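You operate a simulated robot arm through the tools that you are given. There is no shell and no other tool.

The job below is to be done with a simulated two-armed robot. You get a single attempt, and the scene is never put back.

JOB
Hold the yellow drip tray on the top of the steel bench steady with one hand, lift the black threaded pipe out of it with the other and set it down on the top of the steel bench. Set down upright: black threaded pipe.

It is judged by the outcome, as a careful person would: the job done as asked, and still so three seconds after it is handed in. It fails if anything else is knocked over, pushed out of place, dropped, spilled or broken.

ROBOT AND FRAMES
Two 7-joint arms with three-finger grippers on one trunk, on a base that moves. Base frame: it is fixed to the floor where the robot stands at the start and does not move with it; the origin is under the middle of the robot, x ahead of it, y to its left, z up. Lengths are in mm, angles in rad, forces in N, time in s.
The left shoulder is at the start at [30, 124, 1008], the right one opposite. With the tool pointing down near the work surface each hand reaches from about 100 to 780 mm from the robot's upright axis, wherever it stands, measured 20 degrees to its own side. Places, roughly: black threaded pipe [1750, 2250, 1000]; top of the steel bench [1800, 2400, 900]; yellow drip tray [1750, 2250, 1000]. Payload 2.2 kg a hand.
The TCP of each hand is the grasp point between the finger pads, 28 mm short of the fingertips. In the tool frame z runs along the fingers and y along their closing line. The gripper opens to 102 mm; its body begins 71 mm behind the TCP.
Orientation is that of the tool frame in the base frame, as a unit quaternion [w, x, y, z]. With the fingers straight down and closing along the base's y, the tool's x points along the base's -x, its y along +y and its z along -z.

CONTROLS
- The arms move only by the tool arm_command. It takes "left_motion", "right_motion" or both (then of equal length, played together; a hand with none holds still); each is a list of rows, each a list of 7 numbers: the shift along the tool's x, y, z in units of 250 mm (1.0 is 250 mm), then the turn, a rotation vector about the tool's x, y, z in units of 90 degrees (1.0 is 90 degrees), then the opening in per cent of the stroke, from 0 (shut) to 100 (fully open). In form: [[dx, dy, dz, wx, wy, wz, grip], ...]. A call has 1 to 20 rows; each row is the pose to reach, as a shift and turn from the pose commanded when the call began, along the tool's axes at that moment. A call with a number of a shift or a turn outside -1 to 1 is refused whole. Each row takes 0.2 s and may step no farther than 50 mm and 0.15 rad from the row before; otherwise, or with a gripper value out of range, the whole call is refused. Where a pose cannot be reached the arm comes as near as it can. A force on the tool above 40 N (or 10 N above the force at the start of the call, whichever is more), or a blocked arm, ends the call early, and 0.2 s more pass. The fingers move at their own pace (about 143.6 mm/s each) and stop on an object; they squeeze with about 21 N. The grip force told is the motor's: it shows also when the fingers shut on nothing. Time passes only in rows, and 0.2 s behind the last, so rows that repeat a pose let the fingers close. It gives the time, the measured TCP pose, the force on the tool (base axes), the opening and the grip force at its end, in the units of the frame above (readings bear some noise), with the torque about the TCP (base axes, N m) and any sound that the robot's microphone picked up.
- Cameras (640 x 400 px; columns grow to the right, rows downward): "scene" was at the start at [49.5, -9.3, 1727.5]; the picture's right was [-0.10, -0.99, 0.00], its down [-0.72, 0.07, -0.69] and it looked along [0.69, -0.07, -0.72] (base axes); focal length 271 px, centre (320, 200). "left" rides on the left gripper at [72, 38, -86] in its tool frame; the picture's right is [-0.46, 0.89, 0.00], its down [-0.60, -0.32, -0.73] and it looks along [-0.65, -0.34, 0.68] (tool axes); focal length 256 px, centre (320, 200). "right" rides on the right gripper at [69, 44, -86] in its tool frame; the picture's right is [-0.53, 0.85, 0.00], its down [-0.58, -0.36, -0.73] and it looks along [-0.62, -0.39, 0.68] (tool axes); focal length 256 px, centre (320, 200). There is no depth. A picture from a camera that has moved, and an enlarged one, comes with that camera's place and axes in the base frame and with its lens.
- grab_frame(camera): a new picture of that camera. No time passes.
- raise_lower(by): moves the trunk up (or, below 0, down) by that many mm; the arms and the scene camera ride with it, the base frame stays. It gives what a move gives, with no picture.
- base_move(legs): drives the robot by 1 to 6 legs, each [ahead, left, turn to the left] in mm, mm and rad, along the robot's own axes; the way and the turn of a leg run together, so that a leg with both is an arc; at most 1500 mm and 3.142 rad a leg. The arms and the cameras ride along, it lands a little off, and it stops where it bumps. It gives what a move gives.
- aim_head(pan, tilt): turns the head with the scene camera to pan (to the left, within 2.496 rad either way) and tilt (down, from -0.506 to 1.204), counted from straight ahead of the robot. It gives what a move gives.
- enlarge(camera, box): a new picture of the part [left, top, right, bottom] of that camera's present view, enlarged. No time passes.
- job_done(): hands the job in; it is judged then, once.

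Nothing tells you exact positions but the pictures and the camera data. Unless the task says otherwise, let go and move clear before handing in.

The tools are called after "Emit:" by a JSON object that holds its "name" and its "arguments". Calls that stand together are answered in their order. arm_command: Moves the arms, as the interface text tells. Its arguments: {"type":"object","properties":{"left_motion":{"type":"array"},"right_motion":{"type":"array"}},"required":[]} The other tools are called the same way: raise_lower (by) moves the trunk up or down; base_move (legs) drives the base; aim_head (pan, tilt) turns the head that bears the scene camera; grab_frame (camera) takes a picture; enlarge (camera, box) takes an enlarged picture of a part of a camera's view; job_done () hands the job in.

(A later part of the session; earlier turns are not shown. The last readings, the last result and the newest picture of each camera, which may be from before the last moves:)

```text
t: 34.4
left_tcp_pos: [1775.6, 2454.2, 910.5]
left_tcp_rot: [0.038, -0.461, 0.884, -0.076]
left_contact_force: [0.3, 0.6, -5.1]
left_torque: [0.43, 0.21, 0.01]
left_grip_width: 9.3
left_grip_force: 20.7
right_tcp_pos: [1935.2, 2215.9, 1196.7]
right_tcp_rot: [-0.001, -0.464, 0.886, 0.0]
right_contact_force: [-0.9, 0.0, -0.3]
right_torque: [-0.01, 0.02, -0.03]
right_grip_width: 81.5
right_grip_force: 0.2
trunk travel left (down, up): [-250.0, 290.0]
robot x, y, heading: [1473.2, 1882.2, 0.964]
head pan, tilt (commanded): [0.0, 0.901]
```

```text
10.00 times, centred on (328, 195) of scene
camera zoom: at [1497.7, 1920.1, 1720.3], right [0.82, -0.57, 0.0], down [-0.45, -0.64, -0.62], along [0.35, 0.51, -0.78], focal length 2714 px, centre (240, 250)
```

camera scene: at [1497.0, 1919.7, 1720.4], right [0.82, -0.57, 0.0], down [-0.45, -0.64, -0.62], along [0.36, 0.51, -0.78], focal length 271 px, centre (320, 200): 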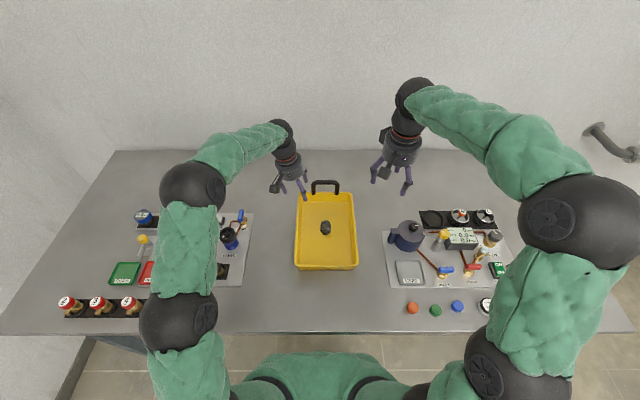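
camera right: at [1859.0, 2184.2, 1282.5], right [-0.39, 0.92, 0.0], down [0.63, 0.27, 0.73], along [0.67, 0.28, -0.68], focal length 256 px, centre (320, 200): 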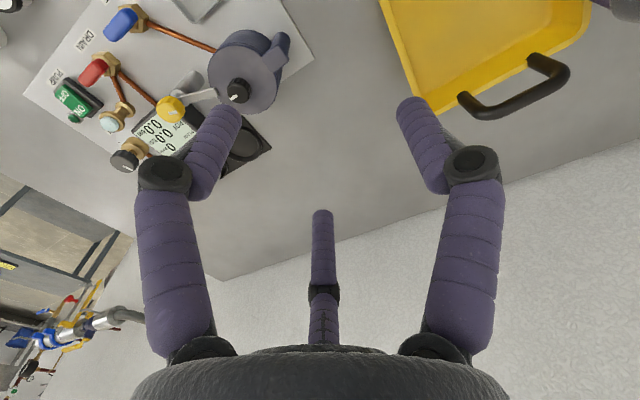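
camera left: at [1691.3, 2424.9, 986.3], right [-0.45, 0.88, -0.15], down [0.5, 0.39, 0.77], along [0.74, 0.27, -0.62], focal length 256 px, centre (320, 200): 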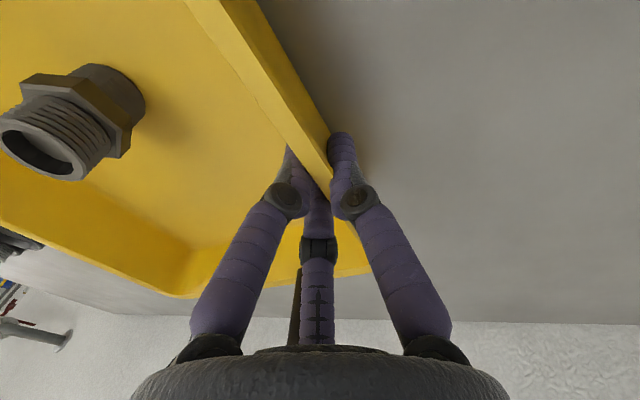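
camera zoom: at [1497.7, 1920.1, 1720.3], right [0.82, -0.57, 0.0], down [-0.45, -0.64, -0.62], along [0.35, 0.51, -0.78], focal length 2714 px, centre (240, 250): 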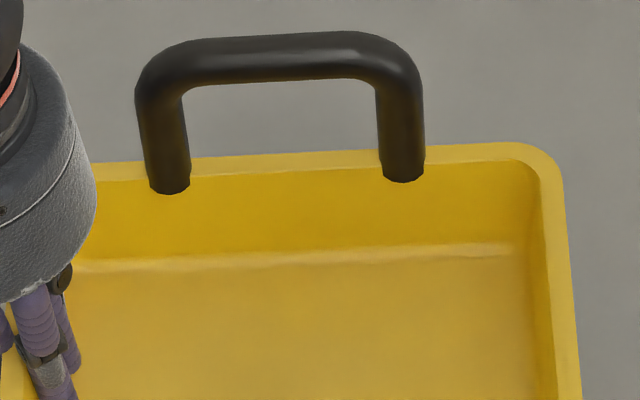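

The tray's right side is lifted about 16 mm (a ~0.08 rad roll) because the gripped wall aligned with my fingers. I'll roll the left hand back gently by that amount so that the tray lies flat again.

Emit:
{"name": "arm_command", "arguments": {"left_motion": [[0, 0, 0, -0.005, 0, 0, 0], [0, 0, 0, -0.01, 0, 0, 0], [0, 0, 0, -0.015, 0, 0, 0], [0, 0, 0, -0.02, 0, 0, 0], [0, 0, 0, -0.025, 0, 0, 0], [0, 0, 0, -0.03, 0, 0, 0], [0, 0, 0, -0.035, 0, 0, 0], [0, 0, 0, -0.04, 0, 0, 0], [0, 0, 0, -0.04, 0, 0, 0]]}}

Emit:
{"name": "enlarge", "arguments": {"camera": "scene", "box": [284, 225, 380, 285]}}

Emit:
{"name": "enlarge", "arguments": {"camera": "scene", "box": [296, 175, 360, 215]}}

```text
t: 36.4
left_tcp_pos: [1777.0, 2454.7, 909.9]
left_tcp_rot: [0.025, -0.462, 0.885, -0.047]
left_contact_force: [0.8, 0.1, -3.1]
left_torque: [0.33, 0.24, -0.06]
left_grip_width: 9.6
left_grip_force: 21.3
right_tcp_pos: [1935.2, 2216.5, 1196.2]
right_tcp_rot: [-0.001, -0.463, 0.886, 0.0]
right_contact_force: [0.6, -0.3, 0.8]
right_torque: [0.02, 0.01, 0.01]
right_grip_width: 81.6
right_grip_force: 0.1
trunk travel left (down, up): [-250.0, 290.0]
robot x, y, heading: [1471.2, 1880.9, 0.964]
head pan, tilt (commanded): [0.0, 0.901]
```

```text
6.67 times, centred on (332, 255) of scene
camera zoom: at [1497.6, 1920.0, 1720.4], right [0.82, -0.57, 0.0], down [-0.45, -0.64, -0.62], along [0.35, 0.51, -0.78], focal length 1809 px, centre (240, -167)
```

zoom: 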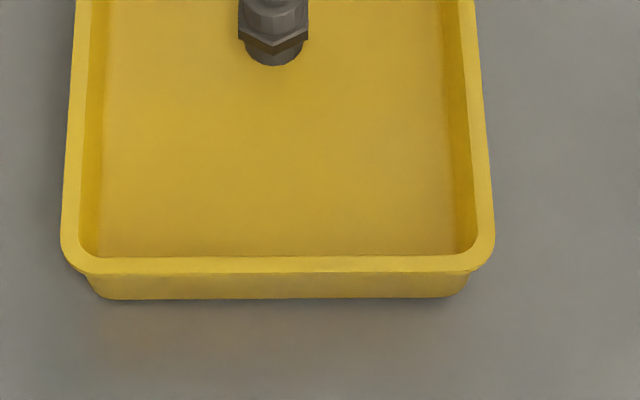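

```text
10.00 times, centred on (328, 195) of scene
camera zoom: at [1497.6, 1920.0, 1720.4], right [0.82, -0.57, 0.0], down [-0.45, -0.64, -0.62], along [0.35, 0.51, -0.78], focal length 2714 px, centre (240, 250)
```

zoom: 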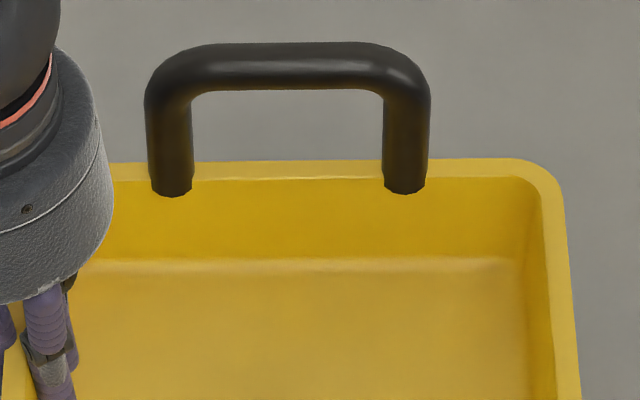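

The tray is nearly level now, with about 3 N still carried by the hand. I'll roll back a touch more and lower 2 mm so that the bench carries it.

Emit:
{"name": "arm_command", "arguments": {"left_motion": [[0, 0.0003, 0.002, -0.003, 0, 0, 0], [0, 0.0005, 0.004, -0.006, 0, 0, 0], [0, 0.0007, 0.006, -0.008, 0, 0, 0], [0, 0.0009, 0.008, -0.008, 0, 0, 0], [0, 0.0009, 0.008, -0.008, 0, 0, 0]]}}

Emit:
{"name": "enlarge", "arguments": {"camera": "scene", "box": [284, 225, 380, 285]}}

Emit:
{"name": "enlarge", "arguments": {"camera": "scene", "box": [296, 175, 360, 215]}}

```text
t: 37.5
left_tcp_pos: [1776.9, 2455.6, 907.8]
left_tcp_rot: [0.023, -0.463, 0.885, -0.042]
left_contact_force: [-1.0, -1.3, 11.7]
left_torque: [-0.3, 0.69, 0.02]
left_grip_width: 9.3
left_grip_force: 21.0
right_tcp_pos: [1933.5, 2214.5, 1196.7]
right_tcp_rot: [0.0, -0.463, 0.886, 0.0]
right_contact_force: [0.1, 0.6, 0.5]
right_torque: [0.01, 0.01, -0.02]
right_grip_width: 81.5
right_grip_force: 0.1
trunk travel left (down, up): [-250.0, 290.0]
robot x, y, heading: [1473.3, 1882.5, 0.962]
head pan, tilt (commanded): [0.0, 0.901]
```

```text
6.67 times, centred on (332, 255) of scene
camera zoom: at [1496.9, 1918.2, 1720.5], right [0.82, -0.57, 0.0], down [-0.45, -0.64, -0.62], along [0.36, 0.51, -0.78], focal length 1809 px, centre (240, -167)
```

zoom: 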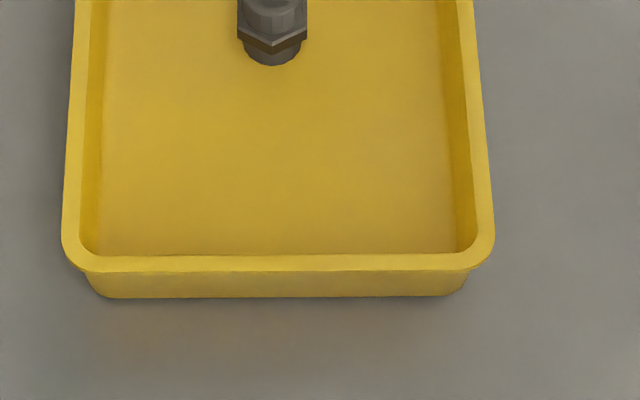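

```text
10.00 times, centred on (328, 195) of scene
camera zoom: at [1496.9, 1918.2, 1720.5], right [0.82, -0.57, 0.0], down [-0.45, -0.64, -0.62], along [0.36, 0.51, -0.78], focal length 2714 px, centre (240, 250)
```

zoom: 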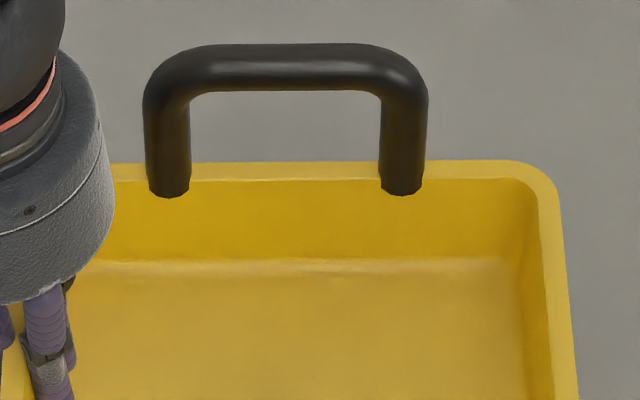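

The tray now rests on its left bottom edge with about 12 N of press and the right side perhaps 3–4 mm high. I'll roll back another 0.02 rad and ease the press slightly.

Emit:
{"name": "arm_command", "arguments": {"left_motion": [[0, 0, -0.001, -0.003, 0, 0, 0], [0, 0, -0.002, -0.006, 0, 0, 0], [0, 0, -0.003, -0.009, 0, 0, 0], [0, 0, -0.003, -0.012, 0, 0, 0], [0, 0, -0.003, -0.014, 0, 0, 0], [0, 0, -0.003, -0.014, 0, 0, 0]]}}

Emit:
{"name": "enlarge", "arguments": {"camera": "scene", "box": [284, 225, 380, 285]}}

Emit:
{"name": "enlarge", "arguments": {"camera": "scene", "box": [256, 180, 400, 270]}}

```text
t: 39.0
left_tcp_pos: [1776.3, 2454.2, 909.6]
left_tcp_rot: [0.018, -0.463, 0.886, -0.031]
left_contact_force: [3.9, 2.5, 12.3]
left_torque: [0.23, -0.24, 0.05]
left_grip_width: 9.3
left_grip_force: 21.1
right_tcp_pos: [1935.3, 2214.5, 1196.6]
right_tcp_rot: [0.0, -0.464, 0.886, 0.0]
right_contact_force: [0.1, 0.0, -0.1]
right_torque: [0.03, 0.04, -0.01]
right_grip_width: 81.5
right_grip_force: 0.0
trunk travel left (down, up): [-250.0, 290.0]
robot x, y, heading: [1468.2, 1882.8, 0.96]
head pan, tilt (commanded): [0.0, 0.901]
```

```text
6.67 times, centred on (332, 255) of scene
camera zoom: at [1497.7, 1918.8, 1720.4], right [0.82, -0.57, 0.0], down [-0.45, -0.64, -0.62], along [0.35, 0.51, -0.78], focal length 1809 px, centre (240, -167)
```

zoom: 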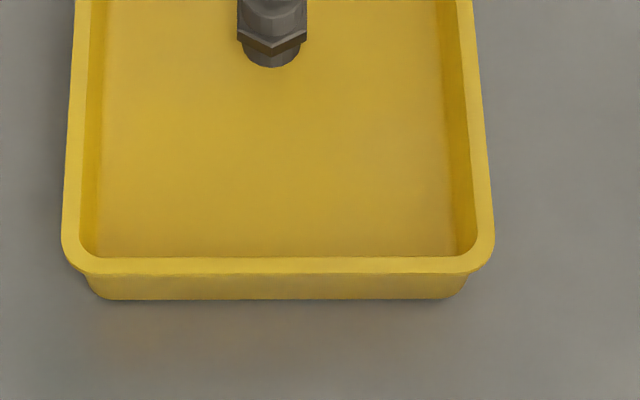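

```text
4.44 times, centred on (328, 225) of scene
camera zoom: at [1497.7, 1918.8, 1720.4], right [0.82, -0.57, 0.0], down [-0.45, -0.64, -0.62], along [0.35, 0.51, -0.78], focal length 1206 px, centre (284, 89)
```

zoom: 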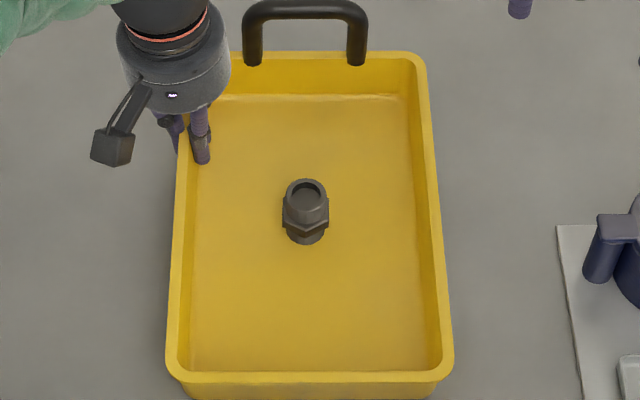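

The tray is flat, gripped and pressed steady with about 12 N; it shifted only ~3 mm. Now I'll bring the right hand above the pipe at about z 1040 with a 60% opening and look down.

Emit:
{"name": "arm_command", "arguments": {"right_motion": [[-0.016, 0.069, 0.04, 0, 0, 0, 60], [-0.031, 0.138, 0.08, 0, 0, 0, 60], [-0.047, 0.207, 0.13, 0, 0, 0, 60], [-0.062, 0.276, 0.19, 0, 0, 0, 60], [-0.078, 0.345, 0.25, 0, 0, 0, 60], [-0.094, 0.414, 0.32, 0, 0, 0, 60], [-0.109, 0.483, 0.4, 0, 0, 0, 60], [-0.125, 0.552, 0.48, 0, 0, 0, 60], [-0.14, 0.621, 0.56, 0, 0, 0, 60], [-0.156, 0.69, 0.626, 0, 0, 0, 60], [-0.156, 0.69, 0.626, 0, 0, 0, 60]]}}

Emit:
{"name": "grab_frame", "arguments": {"camera": "right"}}

Emit:
{"name": "grab_frame", "arguments": {"camera": "scene"}}

```text
t: 41.4
left_tcp_pos: [1775.7, 2453.1, 908.8]
left_tcp_rot: [0.017, -0.462, 0.886, -0.032]
left_contact_force: [4.3, 2.9, 15.8]
left_torque: [0.0, -0.09, 0.03]
left_grip_width: 9.2
left_grip_force: 21.1
right_tcp_pos: [1813.5, 2343.5, 1040.5]
right_tcp_rot: [0.0, -0.463, 0.886, 0.0]
right_contact_force: [-0.1, -0.3, 0.5]
right_torque: [-0.01, 0.0, 0.0]
right_grip_width: 61.3
right_grip_force: 0.1
trunk travel left (down, up): [-250.0, 290.0]
robot x, y, heading: [1471.1, 1884.2, 0.96]
head pan, tilt (commanded): [0.0, 0.901]
```

```text
taken
camera right: at [1737.6, 2312.4, 1127.4], right [-0.39, 0.92, 0.0], down [0.63, 0.27, 0.73], along [0.67, 0.28, -0.68], focal length 256 px, centre (320, 200)
```

right: 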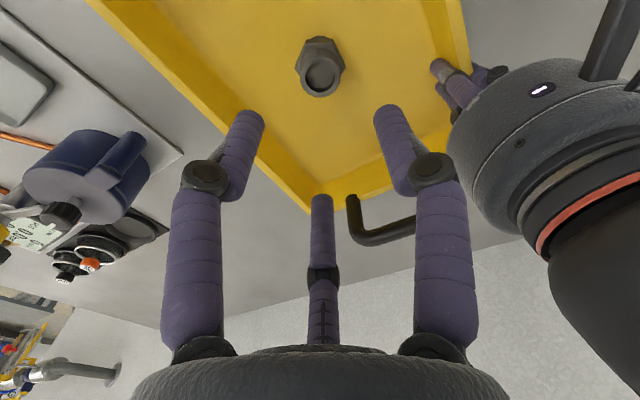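

```text
taken
camera scene: at [1497.2, 1918.6, 1720.5], right [0.82, -0.57, 0.0], down [-0.45, -0.64, -0.62], along [0.36, 0.51, -0.78], focal length 271 px, centre (320, 200)
```

scene: 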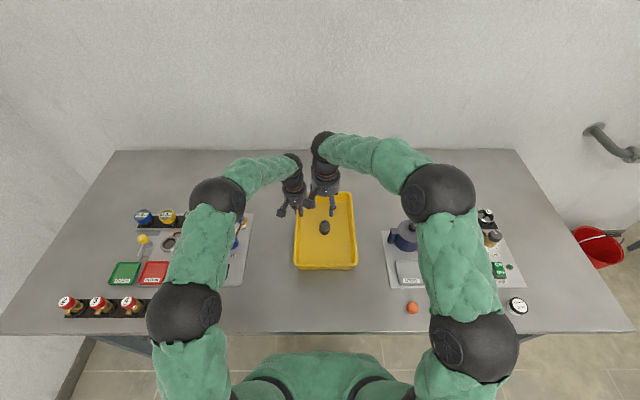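

The pipe appears almost exactly under the right hand's axis. I'll enlarge to refine the centring.

Emit:
{"name": "enlarge", "arguments": {"camera": "right", "box": [270, 20, 370, 120]}}

Emit:
{"name": "enlarge", "arguments": {"camera": "scene", "box": [256, 130, 416, 230]}}

```text
4.00 times, centred on (320, 70) of right
camera zoom: at [1737.6, 2312.4, 1127.4], right [-0.39, 0.92, 0.0], down [0.63, 0.27, 0.73], along [0.67, 0.28, -0.68], focal length 1024 px, centre (320, 720)
```

zoom: 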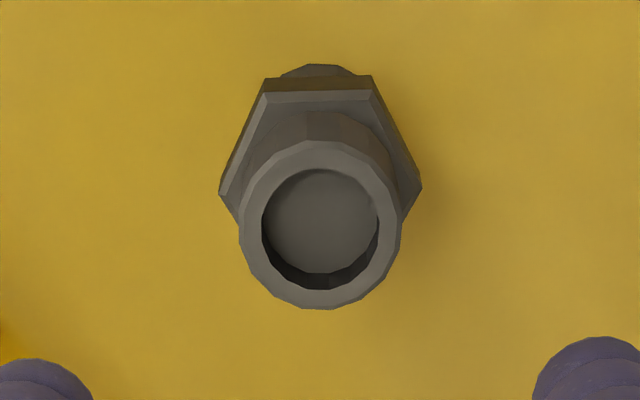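

```text
4.00 times, centred on (336, 180) of scene
camera zoom: at [1497.2, 1918.6, 1720.5], right [0.82, -0.57, 0.0], down [-0.45, -0.64, -0.62], along [0.36, 0.51, -0.78], focal length 1085 px, centre (256, 280)
```

zoom: 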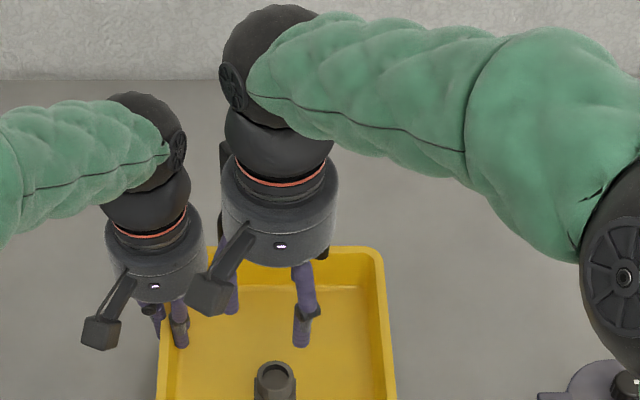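

The pipe's end is within about 1 mm of the right hand's axis and its hex flats line up with the three fingers. I'll descend to just above the pipe and check again.

Emit:
{"name": "arm_command", "arguments": {"right_motion": [[0.001, 0.001, 0.05, 0, 0, 0, 60], [0.002, 0.001, 0.1, 0, 0, 0, 60], [0.003, 0.002, 0.15, 0, 0, 0, 60], [0.004, 0.002, 0.2, 0, 0, 0, 60], [0.004, 0.003, 0.25, 0, 0, 0, 60], [0.004, 0.003, 0.3, 0, 0, 0, 60], [0.004, 0.003, 0.35, 0, 0, 0, 60], [0.004, 0.003, 0.35, 0, 0, 0, 60]]}}

Emit:
{"name": "grab_frame", "arguments": {"camera": "right"}}

Emit:
{"name": "grab_frame", "arguments": {"camera": "left"}}

Emit:
{"name": "enlarge", "arguments": {"camera": "scene", "box": [256, 150, 416, 250]}}

```text
t: 43.1
left_tcp_pos: [1775.8, 2453.6, 908.1]
left_tcp_rot: [0.016, -0.462, 0.886, -0.032]
left_contact_force: [3.6, 2.7, 15.4]
left_torque: [0.03, -0.06, 0.04]
left_grip_width: 9.2
left_grip_force: 20.7
right_tcp_pos: [1814.2, 2344.4, 952.5]
right_tcp_rot: [0.0, -0.463, 0.886, 0.0]
right_contact_force: [0.8, 0.6, -0.5]
right_torque: [-0.01, 0.0, -0.01]
right_grip_width: 61.4
right_grip_force: 0.1
trunk travel left (down, up): [-250.0, 290.0]
robot x, y, heading: [1471.3, 1888.2, 0.96]
head pan, tilt (commanded): [0.0, 0.901]
```

```text
taken
camera right: at [1737.6, 2312.2, 1038.5], right [-0.39, 0.92, 0.0], down [0.63, 0.27, 0.73], along [0.67, 0.28, -0.68], focal length 256 px, centre (320, 200)
```

right: 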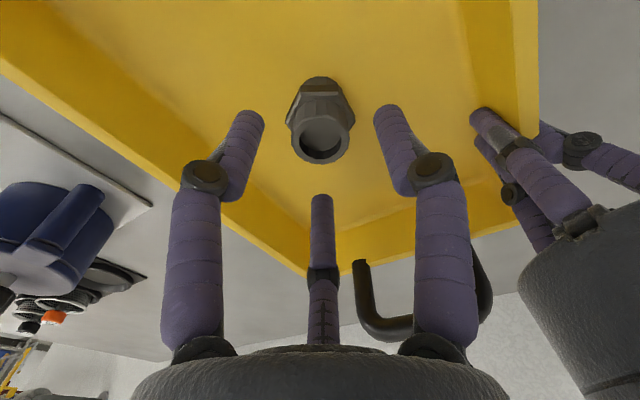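

```text
taken
camera left: at [1697.6, 2420.1, 990.4], right [-0.46, 0.89, -0.06], down [0.56, 0.34, 0.75], along [0.69, 0.31, -0.66], focal length 256 px, centre (320, 200)
```

left: 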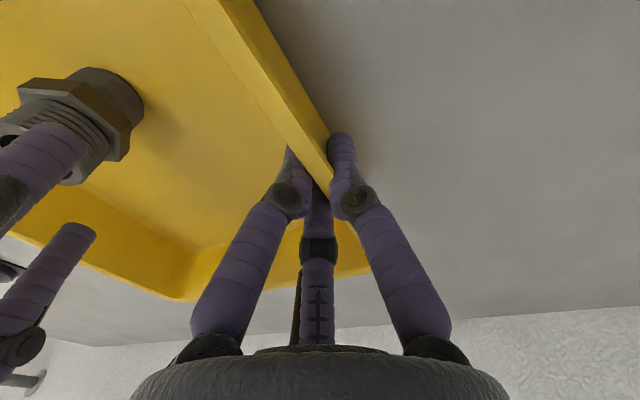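

```text
4.00 times, centred on (336, 200) of scene
camera zoom: at [1497.1, 1918.6, 1720.5], right [0.82, -0.57, 0.0], down [-0.45, -0.64, -0.62], along [0.36, 0.51, -0.78], focal length 1085 px, centre (256, 200)
```

zoom: 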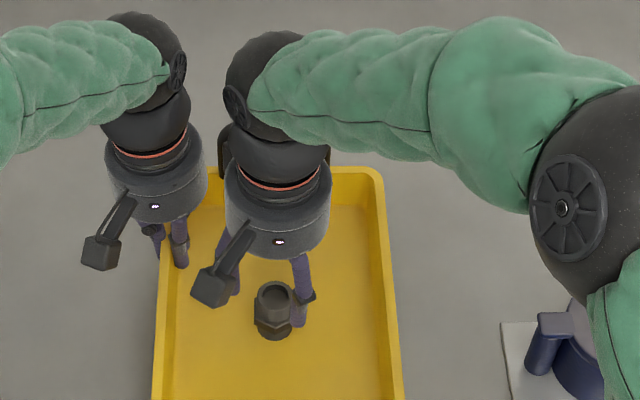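

Still close to centred; I'll zoom in to refine before straddling the pipe.

Emit:
{"name": "enlarge", "arguments": {"camera": "right", "box": [260, 60, 380, 180]}}

```text
3.33 times, centred on (320, 120) of right
camera zoom: at [1737.6, 2312.2, 1038.5], right [-0.39, 0.92, 0.0], down [0.63, 0.27, 0.73], along [0.67, 0.28, -0.68], focal length 853 px, centre (320, 467)
```

zoom: 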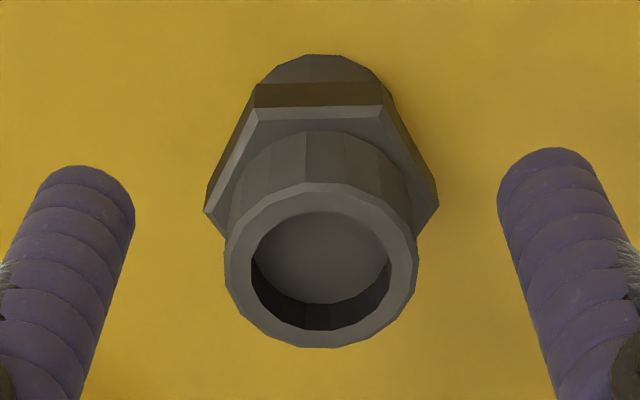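

The pipe is centred within 1 mm, its top at about z 917. I'll descend around it until the fingertips are ~9 mm above the tray floor.

Emit:
{"name": "arm_command", "arguments": {"right_motion": [[0, 0.001, 0.025, 0, 0, 0, 60], [0, 0.002, 0.05, 0, 0, 0, 60], [0, 0.002, 0.075, 0, 0, 0, 60], [0, 0.002, 0.1, 0, 0, 0, 60], [0, 0.002, 0.125, 0, 0, 0, 60], [0, 0.002, 0.15, 0, 0, 0, 60], [0, 0.002, 0.175, 0, 0, 0, 60], [0, 0.002, 0.198, 0, 0, 0, 60], [0, 0.002, 0.198, 0, 0, 0, 60]]}}

Emit:
{"name": "grab_frame", "arguments": {"camera": "right"}}

Emit:
{"name": "grab_frame", "arguments": {"camera": "left"}}

Emit:
{"name": "enlarge", "arguments": {"camera": "scene", "box": [256, 150, 416, 250]}}

```text
t: 45.1
left_tcp_pos: [1776.1, 2454.4, 909.2]
left_tcp_rot: [0.016, -0.462, 0.886, -0.032]
left_contact_force: [2.0, 1.7, 13.5]
left_torque: [0.1, -0.12, 0.07]
left_grip_width: 9.0
left_grip_force: 20.9
right_tcp_pos: [1813.6, 2344.9, 902.2]
right_tcp_rot: [0.0, -0.463, 0.886, 0.0]
right_contact_force: [-0.1, -0.2, 0.6]
right_torque: [-0.02, 0.02, 0.02]
right_grip_width: 61.4
right_grip_force: 0.0
trunk travel left (down, up): [-250.0, 290.0]
robot x, y, heading: [1471.2, 1880.1, 0.955]
head pan, tilt (commanded): [0.0, 0.901]
```

```text
taken
camera right: at [1736.9, 2313.4, 989.4], right [-0.39, 0.92, 0.0], down [0.63, 0.27, 0.73], along [0.67, 0.28, -0.68], focal length 256 px, centre (320, 200)
```

right: 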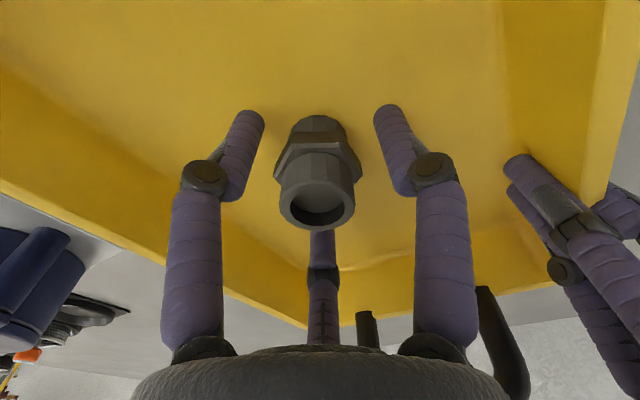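

```text
taken
camera left: at [1697.5, 2420.0, 990.3], right [-0.46, 0.89, -0.06], down [0.56, 0.34, 0.75], along [0.69, 0.31, -0.66], focal length 256 px, centre (320, 200)
```

left: 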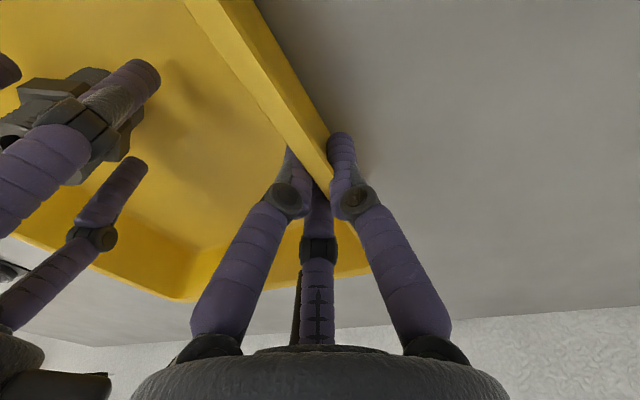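

```text
4.00 times, centred on (336, 200) of scene
camera zoom: at [1497.0, 1918.7, 1720.4], right [0.82, -0.57, 0.0], down [-0.45, -0.64, -0.62], along [0.36, 0.51, -0.78], focal length 1085 px, centre (256, 200)
```

zoom: 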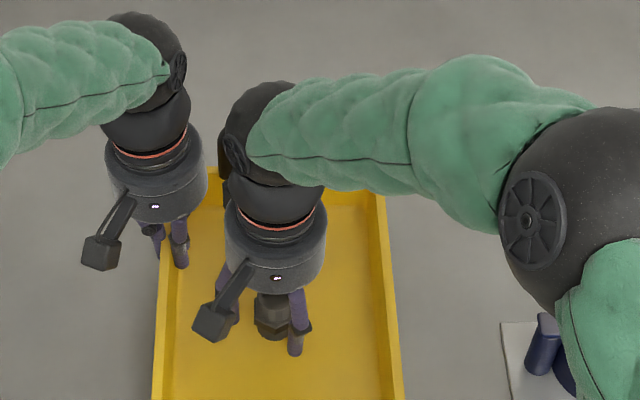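

The pipe sits exactly in the centre of the three open fingers. I'll close the right gripper on it.

Emit:
{"name": "arm_command", "arguments": {"right_motion": [[0, 0, 0, 0, 0, 0, 50], [0, 0, 0, 0, 0, 0, 44], [0, 0, 0, 0, 0, 0, 40], [0, 0, 0, 0, 0, 0, 36], [0, 0, 0, 0, 0, 0, 32], [0, 0, 0, 0, 0, 0, 28], [0, 0, 0, 0, 0, 0, 20], [0, 0, 0, 0, 0, 0, 10], [0, 0, 0, 0, 0, 0, 0], [0, 0, 0, 0, 0, 0, 0]]}}

Emit:
{"name": "grab_frame", "arguments": {"camera": "right"}}

```text
t: 47.4
left_tcp_pos: [1776.1, 2453.3, 908.4]
left_tcp_rot: [0.016, -0.462, 0.886, -0.032]
left_contact_force: [1.2, -0.2, 10.7]
left_torque: [0.06, -0.04, 0.09]
left_grip_width: 9.0
left_grip_force: 21.1
right_tcp_pos: [1813.0, 2344.5, 903.4]
right_tcp_rot: [0.001, -0.463, 0.886, 0.0]
right_contact_force: [-0.5, 0.3, 1.0]
right_torque: [-0.02, 0.05, -0.01]
right_grip_width: 42.7
right_grip_force: 21.1
trunk travel left (down, up): [-250.0, 290.0]
robot x, y, heading: [1474.6, 1882.8, 0.963]
head pan, tilt (commanded): [0.0, 0.901]
```

```text
taken
camera right: at [1736.8, 2313.5, 989.5], right [-0.39, 0.92, 0.0], down [0.63, 0.27, 0.73], along [0.67, 0.28, -0.68], focal length 256 px, centre (320, 200)
```

right: 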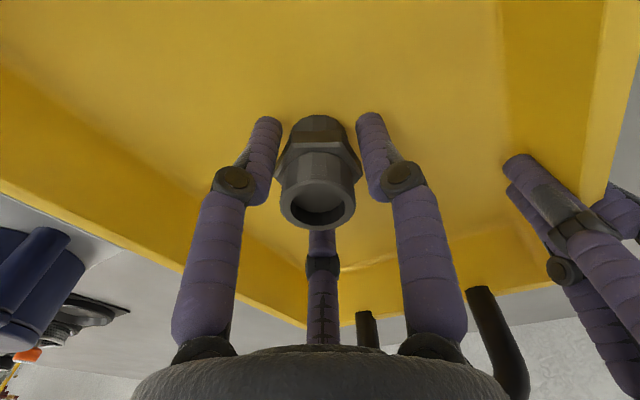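

The right gripper has stopped on the pipe's hex at 42.7 mm with 21 N. I'll lift it gently by 20 mm while the left hand holds the tray, then check.

Emit:
{"name": "arm_command", "arguments": {"right_motion": [[0, 0, -0.01, 0, 0, 0, 0], [0, 0, -0.02, 0, 0, 0, 0], [0, 0, -0.04, 0, 0, 0, 0], [0, 0, -0.06, 0, 0, 0, 0], [0, 0, -0.08, 0, 0, 0, 0], [0, 0, -0.08, 0, 0, 0, 0]]}}

Emit:
{"name": "grab_frame", "arguments": {"camera": "right"}}

Emit:
{"name": "grab_frame", "arguments": {"camera": "left"}}

```text
t: 48.8
left_tcp_pos: [1776.3, 2454.4, 908.8]
left_tcp_rot: [0.017, -0.462, 0.886, -0.032]
left_contact_force: [0.7, -0.5, 10.4]
left_torque: [-0.03, 0.0, 0.06]
left_grip_width: 9.0
left_grip_force: 20.7
right_tcp_pos: [1812.6, 2345.2, 923.3]
right_tcp_rot: [0.0, -0.463, 0.886, 0.0]
right_contact_force: [-0.1, -0.3, -1.1]
right_torque: [0.0, 0.0, 0.02]
right_grip_width: 43.0
right_grip_force: 21.2
trunk travel left (down, up): [-250.0, 290.0]
robot x, y, heading: [1471.1, 1883.5, 0.958]
head pan, tilt (commanded): [0.0, 0.901]
```

```text
taken
camera right: at [1737.1, 2313.5, 1010.0], right [-0.39, 0.92, 0.0], down [0.63, 0.27, 0.73], along [0.67, 0.28, -0.68], focal length 256 px, centre (320, 200)
```

right: 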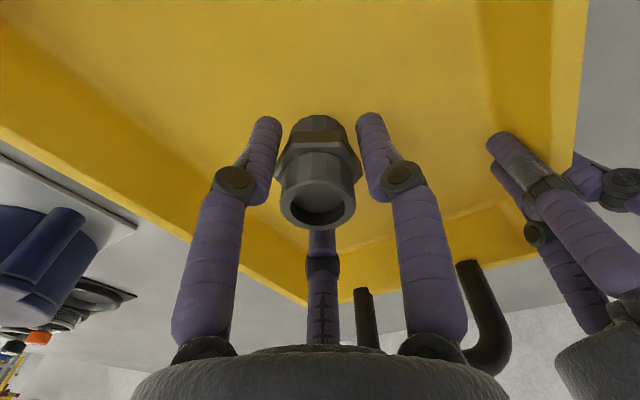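

```text
taken
camera left: at [1697.5, 2420.0, 990.1], right [-0.46, 0.89, -0.06], down [0.56, 0.34, 0.75], along [0.69, 0.31, -0.66], focal length 256 px, centre (320, 200)
```

left: 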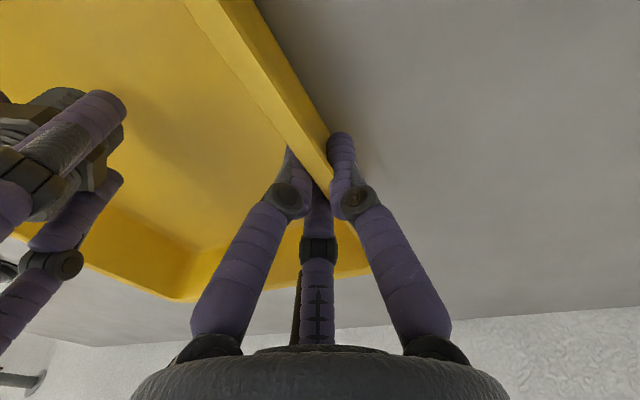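

The pipe came up cleanly with the hand (about 1–1.5 N of weight) and the tray stayed put. I'll lift it clear above the tray rim.

Emit:
{"name": "arm_command", "arguments": {"right_motion": [[0, 0, -0.05, 0, 0, 0, 0], [0, 0, -0.1, 0, 0, 0, 0], [0, 0, -0.16, 0, 0, 0, 0], [0, 0, -0.22, 0, 0, 0, 0], [0, 0, -0.28, 0, 0, 0, 0], [0, 0, -0.33, 0, 0, 0, 0], [0, 0, -0.37, 0, 0, 0, 0], [0, 0, -0.37, 0, 0, 0, 0]]}}

Emit:
{"name": "grab_frame", "arguments": {"camera": "scene"}}

Emit:
{"name": "grab_frame", "arguments": {"camera": "right"}}

```text
t: 50.5
left_tcp_pos: [1775.0, 2453.9, 908.0]
left_tcp_rot: [0.016, -0.463, 0.886, -0.031]
left_contact_force: [0.0, -1.8, 8.3]
left_torque: [-0.05, 0.01, 0.09]
left_grip_width: 8.9
left_grip_force: 21.0
right_tcp_pos: [1812.4, 2345.5, 1016.3]
right_tcp_rot: [0.0, -0.463, 0.886, 0.001]
right_contact_force: [0.1, 0.1, -1.4]
right_torque: [0.0, -0.05, 0.02]
right_grip_width: 42.8
right_grip_force: 20.6
trunk travel left (down, up): [-250.0, 290.0]
robot x, y, heading: [1474.6, 1882.0, 0.965]
head pan, tilt (commanded): [0.0, 0.901]
```

```text
taken
camera scene: at [1497.0, 1918.9, 1720.4], right [0.82, -0.57, 0.0], down [-0.45, -0.64, -0.62], along [0.36, 0.51, -0.78], focal length 271 px, centre (320, 200)
```

scene: 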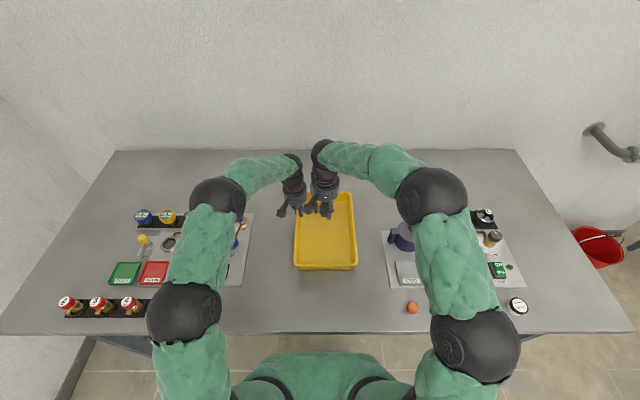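

```text
taken
camera right: at [1736.8, 2313.7, 1101.8], right [-0.39, 0.92, 0.0], down [0.63, 0.27, 0.73], along [0.67, 0.28, -0.68], focal length 256 px, centre (320, 200)
```

right: 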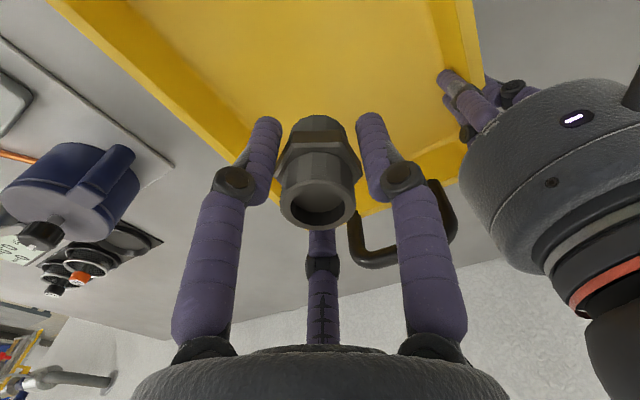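

The pipe is ~65 mm above the rim and firmly held. I'll carry it back towards me and a little right, over the free bench top in front of the tray.

Emit:
{"name": "arm_command", "arguments": {"right_motion": [[0.06, -0.015, 0, 0, 0, 0, 0], [0.13, -0.03, 0, 0, 0, 0, 0], [0.2, -0.05, 0, 0, 0, 0, 0], [0.27, -0.065, 0, 0, 0, 0, 0], [0.34, -0.08, 0, 0, 0, 0, 0], [0.41, -0.1, 0, 0, 0, 0, 0], [0.48, -0.115, 0, 0, 0, 0, 0], [0.55, -0.13, 0, 0, 0, 0, 0], [0.62, -0.15, 0, 0, 0, 0, 0], [0.69, -0.165, 0, 0, 0, 0, 0], [0.76, -0.18, 0, 0, 0, 0, 0], [0.83, -0.2, 0, 0, 0, 0, 0], [0.9, -0.22, 0, 0, 0, 0, 0], [0.96, -0.23, 0, 0, 0, 0, 0], [1.0, -0.24, 0, 0, 0, 0, 0], [1.0, -0.24, 0, 0, 0, 0, 0]]}}

Emit:
{"name": "grab_frame", "arguments": {"camera": "scene"}}

Emit:
{"name": "grab_frame", "arguments": {"camera": "right"}}

```text
t: 54.0
left_tcp_pos: [1776.1, 2454.5, 908.5]
left_tcp_rot: [0.016, -0.462, 0.886, -0.031]
left_contact_force: [-0.6, -0.4, 4.5]
left_torque: [0.07, -0.09, 0.05]
left_grip_width: 9.0
left_grip_force: 21.1
right_tcp_pos: [1718.6, 2107.6, 1015.2]
right_tcp_rot: [0.0, -0.464, 0.886, 0.001]
right_contact_force: [0.2, -0.1, -1.2]
right_torque: [0.0, -0.01, -0.01]
right_grip_width: 43.1
right_grip_force: 21.1
trunk travel left (down, up): [-250.0, 290.0]
robot x, y, heading: [1473.9, 1880.7, 0.96]
head pan, tilt (commanded): [0.0, 0.901]
```

```text
taken
camera scene: at [1497.1, 1919.2, 1720.4], right [0.82, -0.57, 0.0], down [-0.45, -0.64, -0.62], along [0.36, 0.51, -0.78], focal length 271 px, centre (320, 200)
```

scene: 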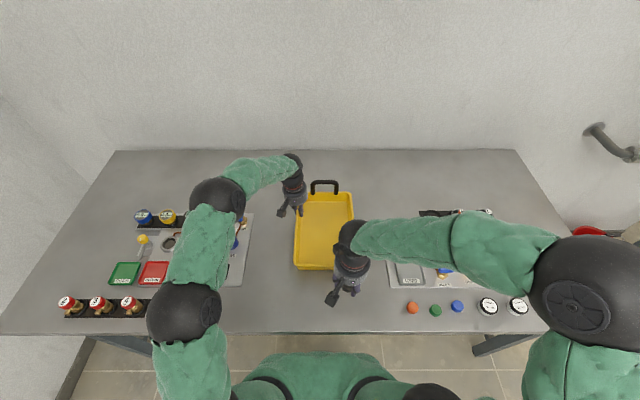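

```text
taken
camera right: at [1643.3, 2074.9, 1101.9], right [-0.39, 0.92, 0.0], down [0.63, 0.27, 0.73], along [0.67, 0.28, -0.68], focal length 256 px, centre (320, 200)
```

right: 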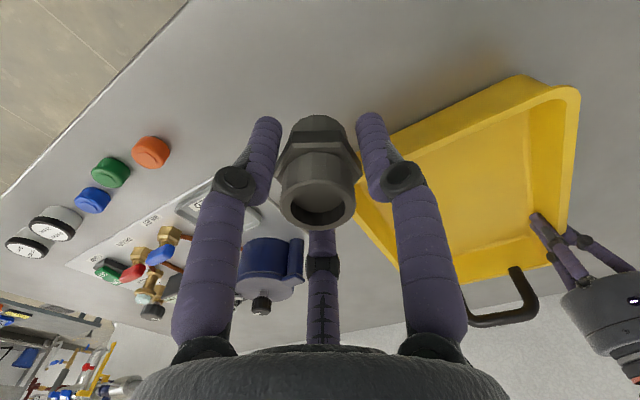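

The pipe is held upright over clear bench between tray and front edge. I'll lower it to about 8 mm above the expected contact.

Emit:
{"name": "arm_command", "arguments": {"right_motion": [[0, 0, 0.05, 0, 0, 0, 0], [0, 0, 0.1, 0, 0, 0, 0], [0, 0, 0.15, 0, 0, 0, 0], [0, 0, 0.2, 0, 0, 0, 0], [0, 0, 0.25, 0, 0, 0, 0], [0, 0, 0.3, 0, 0, 0, 0], [0, 0, 0.34, 0, 0, 0, 0], [0, 0, 0.38, 0, 0, 0, 0], [0, 0, 0.41, 0, 0, 0, 0], [0, 0, 0.428, 0, 0, 0, 0], [0, 0, 0.428, 0, 0, 0, 0]]}}

Emit:
{"name": "grab_frame", "arguments": {"camera": "right"}}

Emit:
{"name": "enlarge", "arguments": {"camera": "scene", "box": [280, 230, 440, 330]}}

```text
t: 56.4
left_tcp_pos: [1775.4, 2454.4, 907.7]
left_tcp_rot: [0.016, -0.462, 0.886, -0.032]
left_contact_force: [-0.7, -0.7, 4.9]
left_torque: [-0.03, 0.02, 0.04]
left_grip_width: 9.1
left_grip_force: 20.9
right_tcp_pos: [1719.6, 2106.4, 908.1]
right_tcp_rot: [-0.001, -0.464, 0.886, -0.001]
right_contact_force: [-0.1, 0.1, -1.0]
right_torque: [0.06, 0.0, 0.05]
right_grip_width: 42.8
right_grip_force: 21.2
trunk travel left (down, up): [-250.0, 290.0]
robot x, y, heading: [1470.8, 1880.1, 0.962]
head pan, tilt (commanded): [0.0, 0.901]
```

```text
taken
camera right: at [1643.8, 2074.3, 993.9], right [-0.39, 0.92, 0.0], down [0.63, 0.27, 0.73], along [0.67, 0.28, -0.68], focal length 256 px, centre (320, 200)
```

right: 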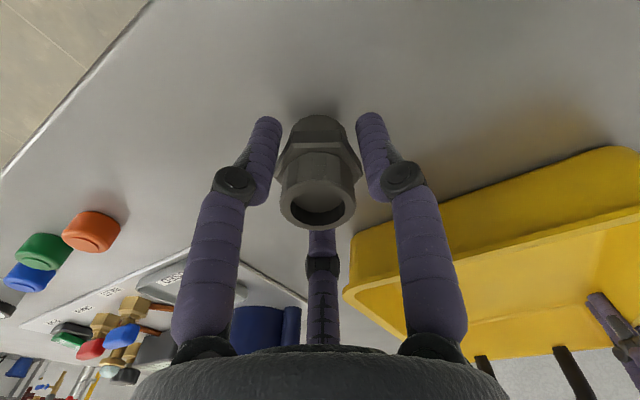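

```text
4.00 times, centred on (360, 280) of scene
camera zoom: at [1497.2, 1919.2, 1720.4], right [0.82, -0.57, 0.0], down [-0.45, -0.64, -0.62], along [0.36, 0.51, -0.78], focal length 1085 px, centre (160, -120)
```

zoom: 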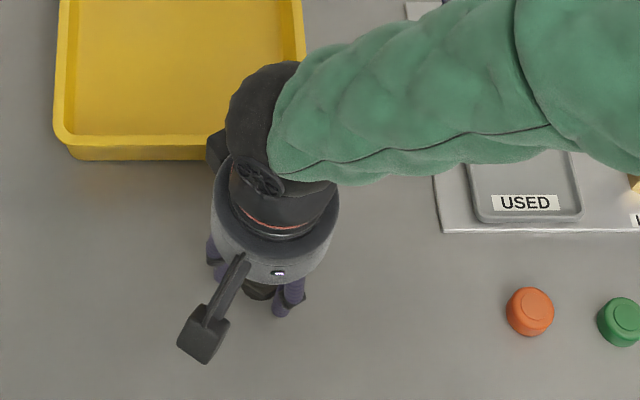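

Pipe is a few millimetres above the bench. I'll lower it slowly, 1 mm per step, watching the force for contact.

Emit:
{"name": "arm_command", "arguments": {"right_motion": [[0, 0, 0.004, 0, 0, 0, 0], [0, 0, 0.008, 0, 0, 0, 0], [0, 0, 0.012, 0, 0, 0, 0], [0, 0, 0.016, 0, 0, 0, 0], [0, 0, 0.02, 0, 0, 0, 0], [0, 0, 0.024, 0, 0, 0, 0]]}}

```text
t: 57.8
left_tcp_pos: [1776.2, 2453.2, 908.7]
left_tcp_rot: [0.016, -0.462, 0.886, -0.032]
left_contact_force: [0.2, -0.9, 3.3]
left_torque: [0.0, -0.01, 0.06]
left_grip_width: 9.2
left_grip_force: 21.0
right_tcp_pos: [1718.8, 2106.5, 902.9]
right_tcp_rot: [0.0, -0.463, 0.886, 0.0]
right_contact_force: [-0.5, 0.3, -1.6]
right_torque: [0.01, 0.01, -0.04]
right_grip_width: 42.7
right_grip_force: 21.4
trunk travel left (down, up): [-250.0, 290.0]
robot x, y, heading: [1470.9, 1882.5, 0.959]
head pan, tilt (commanded): [0.0, 0.901]
```

No contact yet at TCP z ≈ 902. I'll continue slowly.

Emit:
{"name": "arm_command", "arguments": {"right_motion": [[0, 0, 0.003, 0, 0, 0, 0], [0, 0, 0.006, 0, 0, 0, 0], [0, 0, 0.009, 0, 0, 0, 0], [0, 0, 0.012, 0, 0, 0, 0]]}}

```text
t: 58.8
left_tcp_pos: [1776.0, 2454.1, 908.1]
left_tcp_rot: [0.016, -0.462, 0.886, -0.031]
left_contact_force: [-0.4, -1.2, 3.0]
left_torque: [0.01, 0.03, 0.05]
left_grip_width: 9.1
left_grip_force: 20.9
right_tcp_pos: [1720.0, 2106.4, 899.3]
right_tcp_rot: [0.0, -0.464, 0.886, 0.0]
right_contact_force: [1.0, -0.3, -0.8]
right_torque: [-0.01, 0.01, -0.04]
right_grip_width: 43.0
right_grip_force: 20.6
trunk travel left (down, up): [-250.0, 290.0]
robot x, y, heading: [1468.6, 1881.2, 0.96]
head pan, tilt (commanded): [0.0, 0.901]
```

Still no clear contact at z ≈ 899; lowering a little further.

Emit:
{"name": "arm_command", "arguments": {"right_motion": [[0, 0, 0.002, 0, 0, 0, 0], [0, 0, 0.004, 0, 0, 0, 0], [0, 0, 0.006, 0, 0, 0, 0], [0, 0, 0.008, 0, 0, 0, 0]]}}

Emit:
{"name": "grab_frame", "arguments": {"camera": "right"}}

```text
t: 59.8
left_tcp_pos: [1774.9, 2454.7, 908.6]
left_tcp_rot: [0.017, -0.462, 0.886, -0.031]
left_contact_force: [-0.2, -1.0, 3.5]
left_torque: [0.03, 0.0, 0.07]
left_grip_width: 9.4
left_grip_force: 21.4
right_tcp_pos: [1720.1, 2106.7, 898.5]
right_tcp_rot: [-0.001, -0.463, 0.886, 0.0]
right_contact_force: [1.3, -0.4, -0.5]
right_torque: [-0.02, -0.02, -0.01]
right_grip_width: 42.9
right_grip_force: 20.9
trunk travel left (down, up): [-250.0, 290.0]
robot x, y, heading: [1470.5, 1882.3, 0.962]
head pan, tilt (commanded): [0.0, 0.901]
```

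```text
taken
camera right: at [1644.1, 2074.8, 984.2], right [-0.39, 0.92, 0.0], down [0.63, 0.27, 0.73], along [0.67, 0.28, -0.68], focal length 256 px, centre (320, 200)
```

right: 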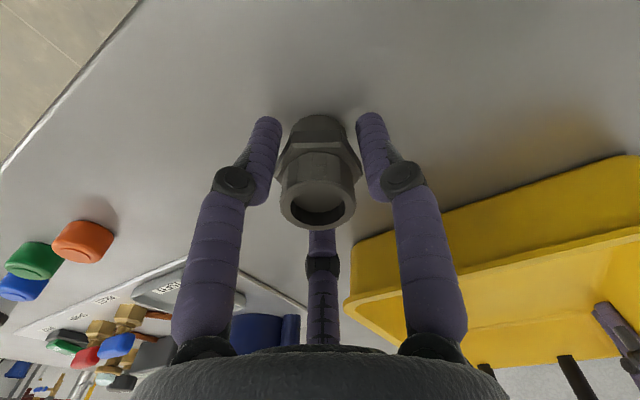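

The reading suggests contact is just about to begin. I'll lower another 2 mm and compare.

Emit:
{"name": "arm_command", "arguments": {"right_motion": [[0, 0, 0.002, 0, 0, 0, 0], [0, 0, 0.004, 0, 0, 0, 0], [0, 0, 0.006, 0, 0, 0, 0], [0, 0, 0.008, 0, 0, 0, 0]]}}

Emit:
{"name": "enlarge", "arguments": {"camera": "right", "box": [240, 80, 400, 240]}}

```text
t: 60.8
left_tcp_pos: [1775.3, 2453.4, 908.6]
left_tcp_rot: [0.017, -0.462, 0.886, -0.032]
left_contact_force: [-0.6, 1.0, -1.5]
left_torque: [0.14, -0.12, 0.06]
left_grip_width: 9.3
left_grip_force: 20.7
right_tcp_pos: [1719.6, 2106.3, 896.3]
right_tcp_rot: [0.001, -0.462, 0.887, 0.001]
right_contact_force: [0.3, -2.2, 16.8]
right_torque: [-0.16, -0.14, 0.0]
right_grip_width: 43.2
right_grip_force: 21.0
trunk travel left (down, up): [-250.0, 290.0]
robot x, y, heading: [1472.5, 1880.3, 0.955]
head pan, tilt (commanded): [0.0, 0.901]
```

```text
2.50 times, centred on (320, 160) of right
camera zoom: at [1644.0, 2074.9, 982.5], right [-0.39, 0.92, 0.0], down [0.63, 0.26, 0.73], along [0.67, 0.28, -0.68], focal length 640 px, centre (320, 300)
```

zoom: 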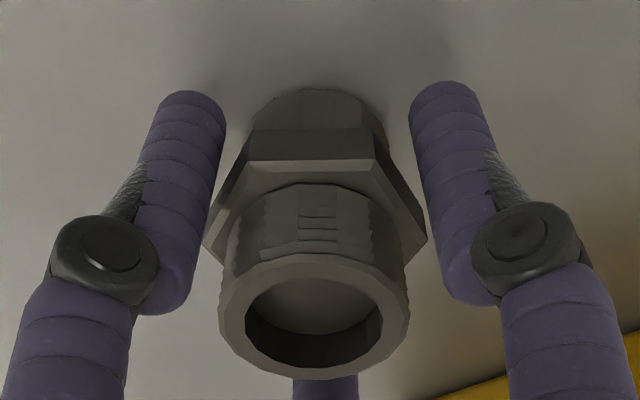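

Contact: 17 N upward on the hand, so the pipe is standing on the bench. I'll ease the pressure by about 1 mm, then open the fingers gradually.

Emit:
{"name": "arm_command", "arguments": {"right_motion": [[0, 0, -0.002, 0, 0, 0, 0], [0, 0, -0.0045, 0, 0, 0, 0], [0, 0, -0.0045, 0, 0, 0, 0]]}}

```text
t: 61.5
left_tcp_pos: [1776.4, 2453.7, 907.9]
left_tcp_rot: [0.016, -0.462, 0.886, -0.032]
left_contact_force: [-0.8, -1.6, 2.1]
left_torque: [-0.22, 0.18, -0.02]
left_grip_width: 9.1
left_grip_force: 21.2
right_tcp_pos: [1720.6, 2104.6, 896.5]
right_tcp_rot: [-0.001, -0.463, 0.886, -0.001]
right_contact_force: [-0.2, -0.1, -1.1]
right_torque: [-0.01, 0.01, 0.02]
right_grip_width: 42.6
right_grip_force: 20.9
trunk travel left (down, up): [-250.0, 290.0]
robot x, y, heading: [1473.6, 1882.7, 0.957]
head pan, tilt (commanded): [0.0, 0.901]
```

The load is fully relieved now (pipe at most a fraction of a millimetre up). I'll lower 0.6 mm and open gradually.

Emit:
{"name": "arm_command", "arguments": {"right_motion": [[0, 0, 0.0024, 0, 0, 0, 0], [0, 0, 0.0024, 0, 0, 0, 0]]}}

```text
t: 62.1
left_tcp_pos: [1775.5, 2454.9, 909.2]
left_tcp_rot: [0.016, -0.462, 0.886, -0.032]
left_contact_force: [-0.1, -0.3, 0.1]
left_torque: [0.03, 0.01, 0.03]
left_grip_width: 9.3
left_grip_force: 20.6
right_tcp_pos: [1719.5, 2105.9, 896.6]
right_tcp_rot: [-0.001, -0.463, 0.886, -0.001]
right_contact_force: [-0.7, -0.7, 2.9]
right_torque: [-0.05, -0.04, -0.03]
right_grip_width: 42.9
right_grip_force: 21.0
trunk travel left (down, up): [-250.0, 290.0]
robot x, y, heading: [1471.9, 1883.7, 0.96]
head pan, tilt (commanded): [0.0, 0.901]
```

The pipe rests on the bench with about 3 N. Now I'll open the right fingers in small steps.

Emit:
{"name": "arm_command", "arguments": {"right_motion": [[0, 0, 0, 0, 0, 0, 40], [0, 0, 0, 0, 0, 0, 43], [0, 0, 0, 0, 0, 0, 46], [0, 0, 0, 0, 0, 0, 50], [0, 0, 0, 0, 0, 0, 55], [0, 0, 0, 0, 0, 0, 62], [0, 0, 0, 0, 0, 0, 66], [0, 0, 0, 0, 0, 0, 66]]}}

Emit:
{"name": "grab_frame", "arguments": {"camera": "right"}}

```text
t: 64.0
left_tcp_pos: [1776.1, 2453.3, 908.6]
left_tcp_rot: [0.016, -0.463, 0.886, -0.032]
left_contact_force: [-0.2, -1.0, 1.6]
left_torque: [-0.06, 0.01, 0.0]
left_grip_width: 9.3
left_grip_force: 20.9
right_tcp_pos: [1718.8, 2105.4, 897.3]
right_tcp_rot: [0.0, -0.464, 0.886, 0.0]
right_contact_force: [-0.6, 0.1, 0.0]
right_torque: [0.0, -0.01, 0.01]
right_grip_width: 67.3
right_grip_force: 0.1
trunk travel left (down, up): [-250.0, 290.0]
robot x, y, heading: [1471.9, 1881.3, 0.961]
head pan, tilt (commanded): [0.0, 0.901]
```

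```text
taken
camera right: at [1644.3, 2074.3, 982.8], right [-0.39, 0.92, 0.0], down [0.63, 0.27, 0.73], along [0.67, 0.28, -0.68], focal length 256 px, centre (320, 200)
```

right: 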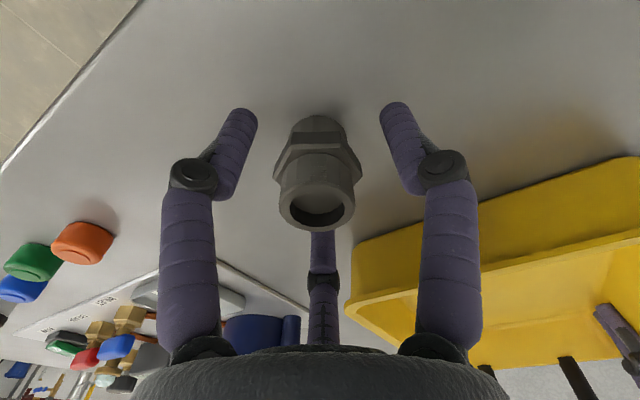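

The pipe stands upright and free between the opened fingers. I'll raise the right hand straight up.

Emit:
{"name": "arm_command", "arguments": {"right_motion": [[0, 0, -0.02, 0, 0, 0, 66], [0, 0, -0.05, 0, 0, 0, 66], [0, 0, -0.09, 0, 0, 0, 66], [0, 0, -0.13, 0, 0, 0, 66], [0, 0, -0.18, 0, 0, 0, 66], [0, 0, -0.24, 0, 0, 0, 66], [0, 0, -0.31, 0, 0, 0, 66], [0, 0, -0.38, 0, 0, 0, 66], [0, 0, -0.46, 0, 0, 0, 66], [0, 0, -0.54, 0, 0, 0, 66], [0, 0, -0.6, 0, 0, 0, 66]]}}

Emit:
{"name": "grab_frame", "arguments": {"camera": "right"}}

Emit:
{"name": "grab_frame", "arguments": {"camera": "scene"}}

Emit:
{"name": "grab_frame", "arguments": {"camera": "left"}}

```text
t: 66.3
left_tcp_pos: [1775.7, 2452.9, 907.8]
left_tcp_rot: [0.016, -0.462, 0.886, -0.032]
left_contact_force: [0.1, -0.5, 1.4]
left_torque: [0.08, -0.03, 0.02]
left_grip_width: 9.3
left_grip_force: 21.2
right_tcp_pos: [1719.2, 2106.5, 1045.5]
right_tcp_rot: [-0.001, -0.463, 0.886, 0.0]
right_contact_force: [-0.3, -0.3, -0.1]
right_torque: [0.0, 0.01, 0.02]
right_grip_width: 67.2
right_grip_force: 0.2
trunk travel left (down, up): [-250.0, 290.0]
robot x, y, heading: [1473.4, 1883.8, 0.956]
head pan, tilt (commanded): [0.0, 0.901]
```

```text
taken
camera right: at [1643.6, 2074.6, 1131.6], right [-0.39, 0.92, 0.0], down [0.63, 0.27, 0.73], along [0.67, 0.28, -0.68], focal length 256 px, centre (320, 200)
```

right: 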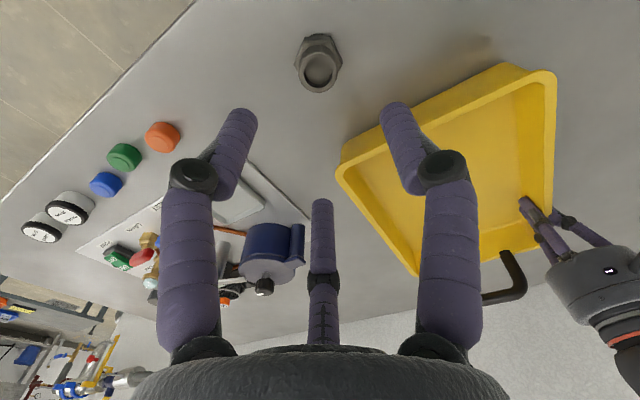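

```text
taken
camera scene: at [1497.3, 1919.4, 1720.4], right [0.82, -0.57, 0.0], down [-0.45, -0.64, -0.62], along [0.35, 0.51, -0.78], focal length 271 px, centre (320, 200)
```

scene: 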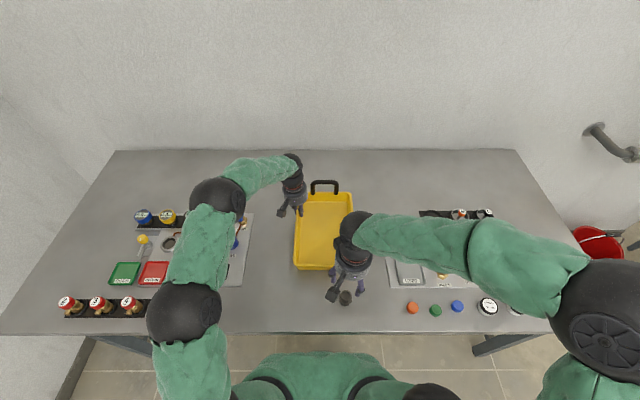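

```text
taken
camera left: at [1697.6, 2420.4, 989.9], right [-0.46, 0.89, -0.06], down [0.56, 0.34, 0.75], along [0.69, 0.31, -0.66], focal length 256 px, centre (320, 200)
```

left: 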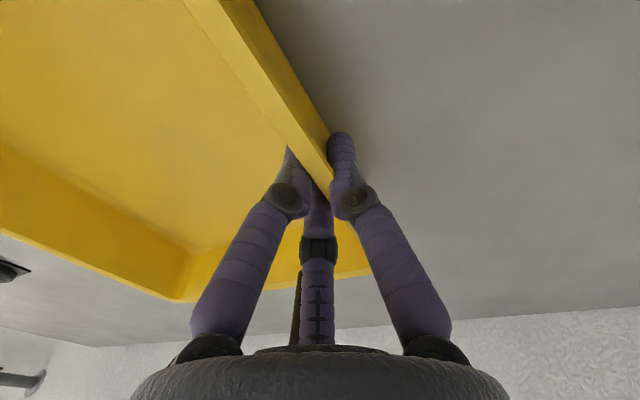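

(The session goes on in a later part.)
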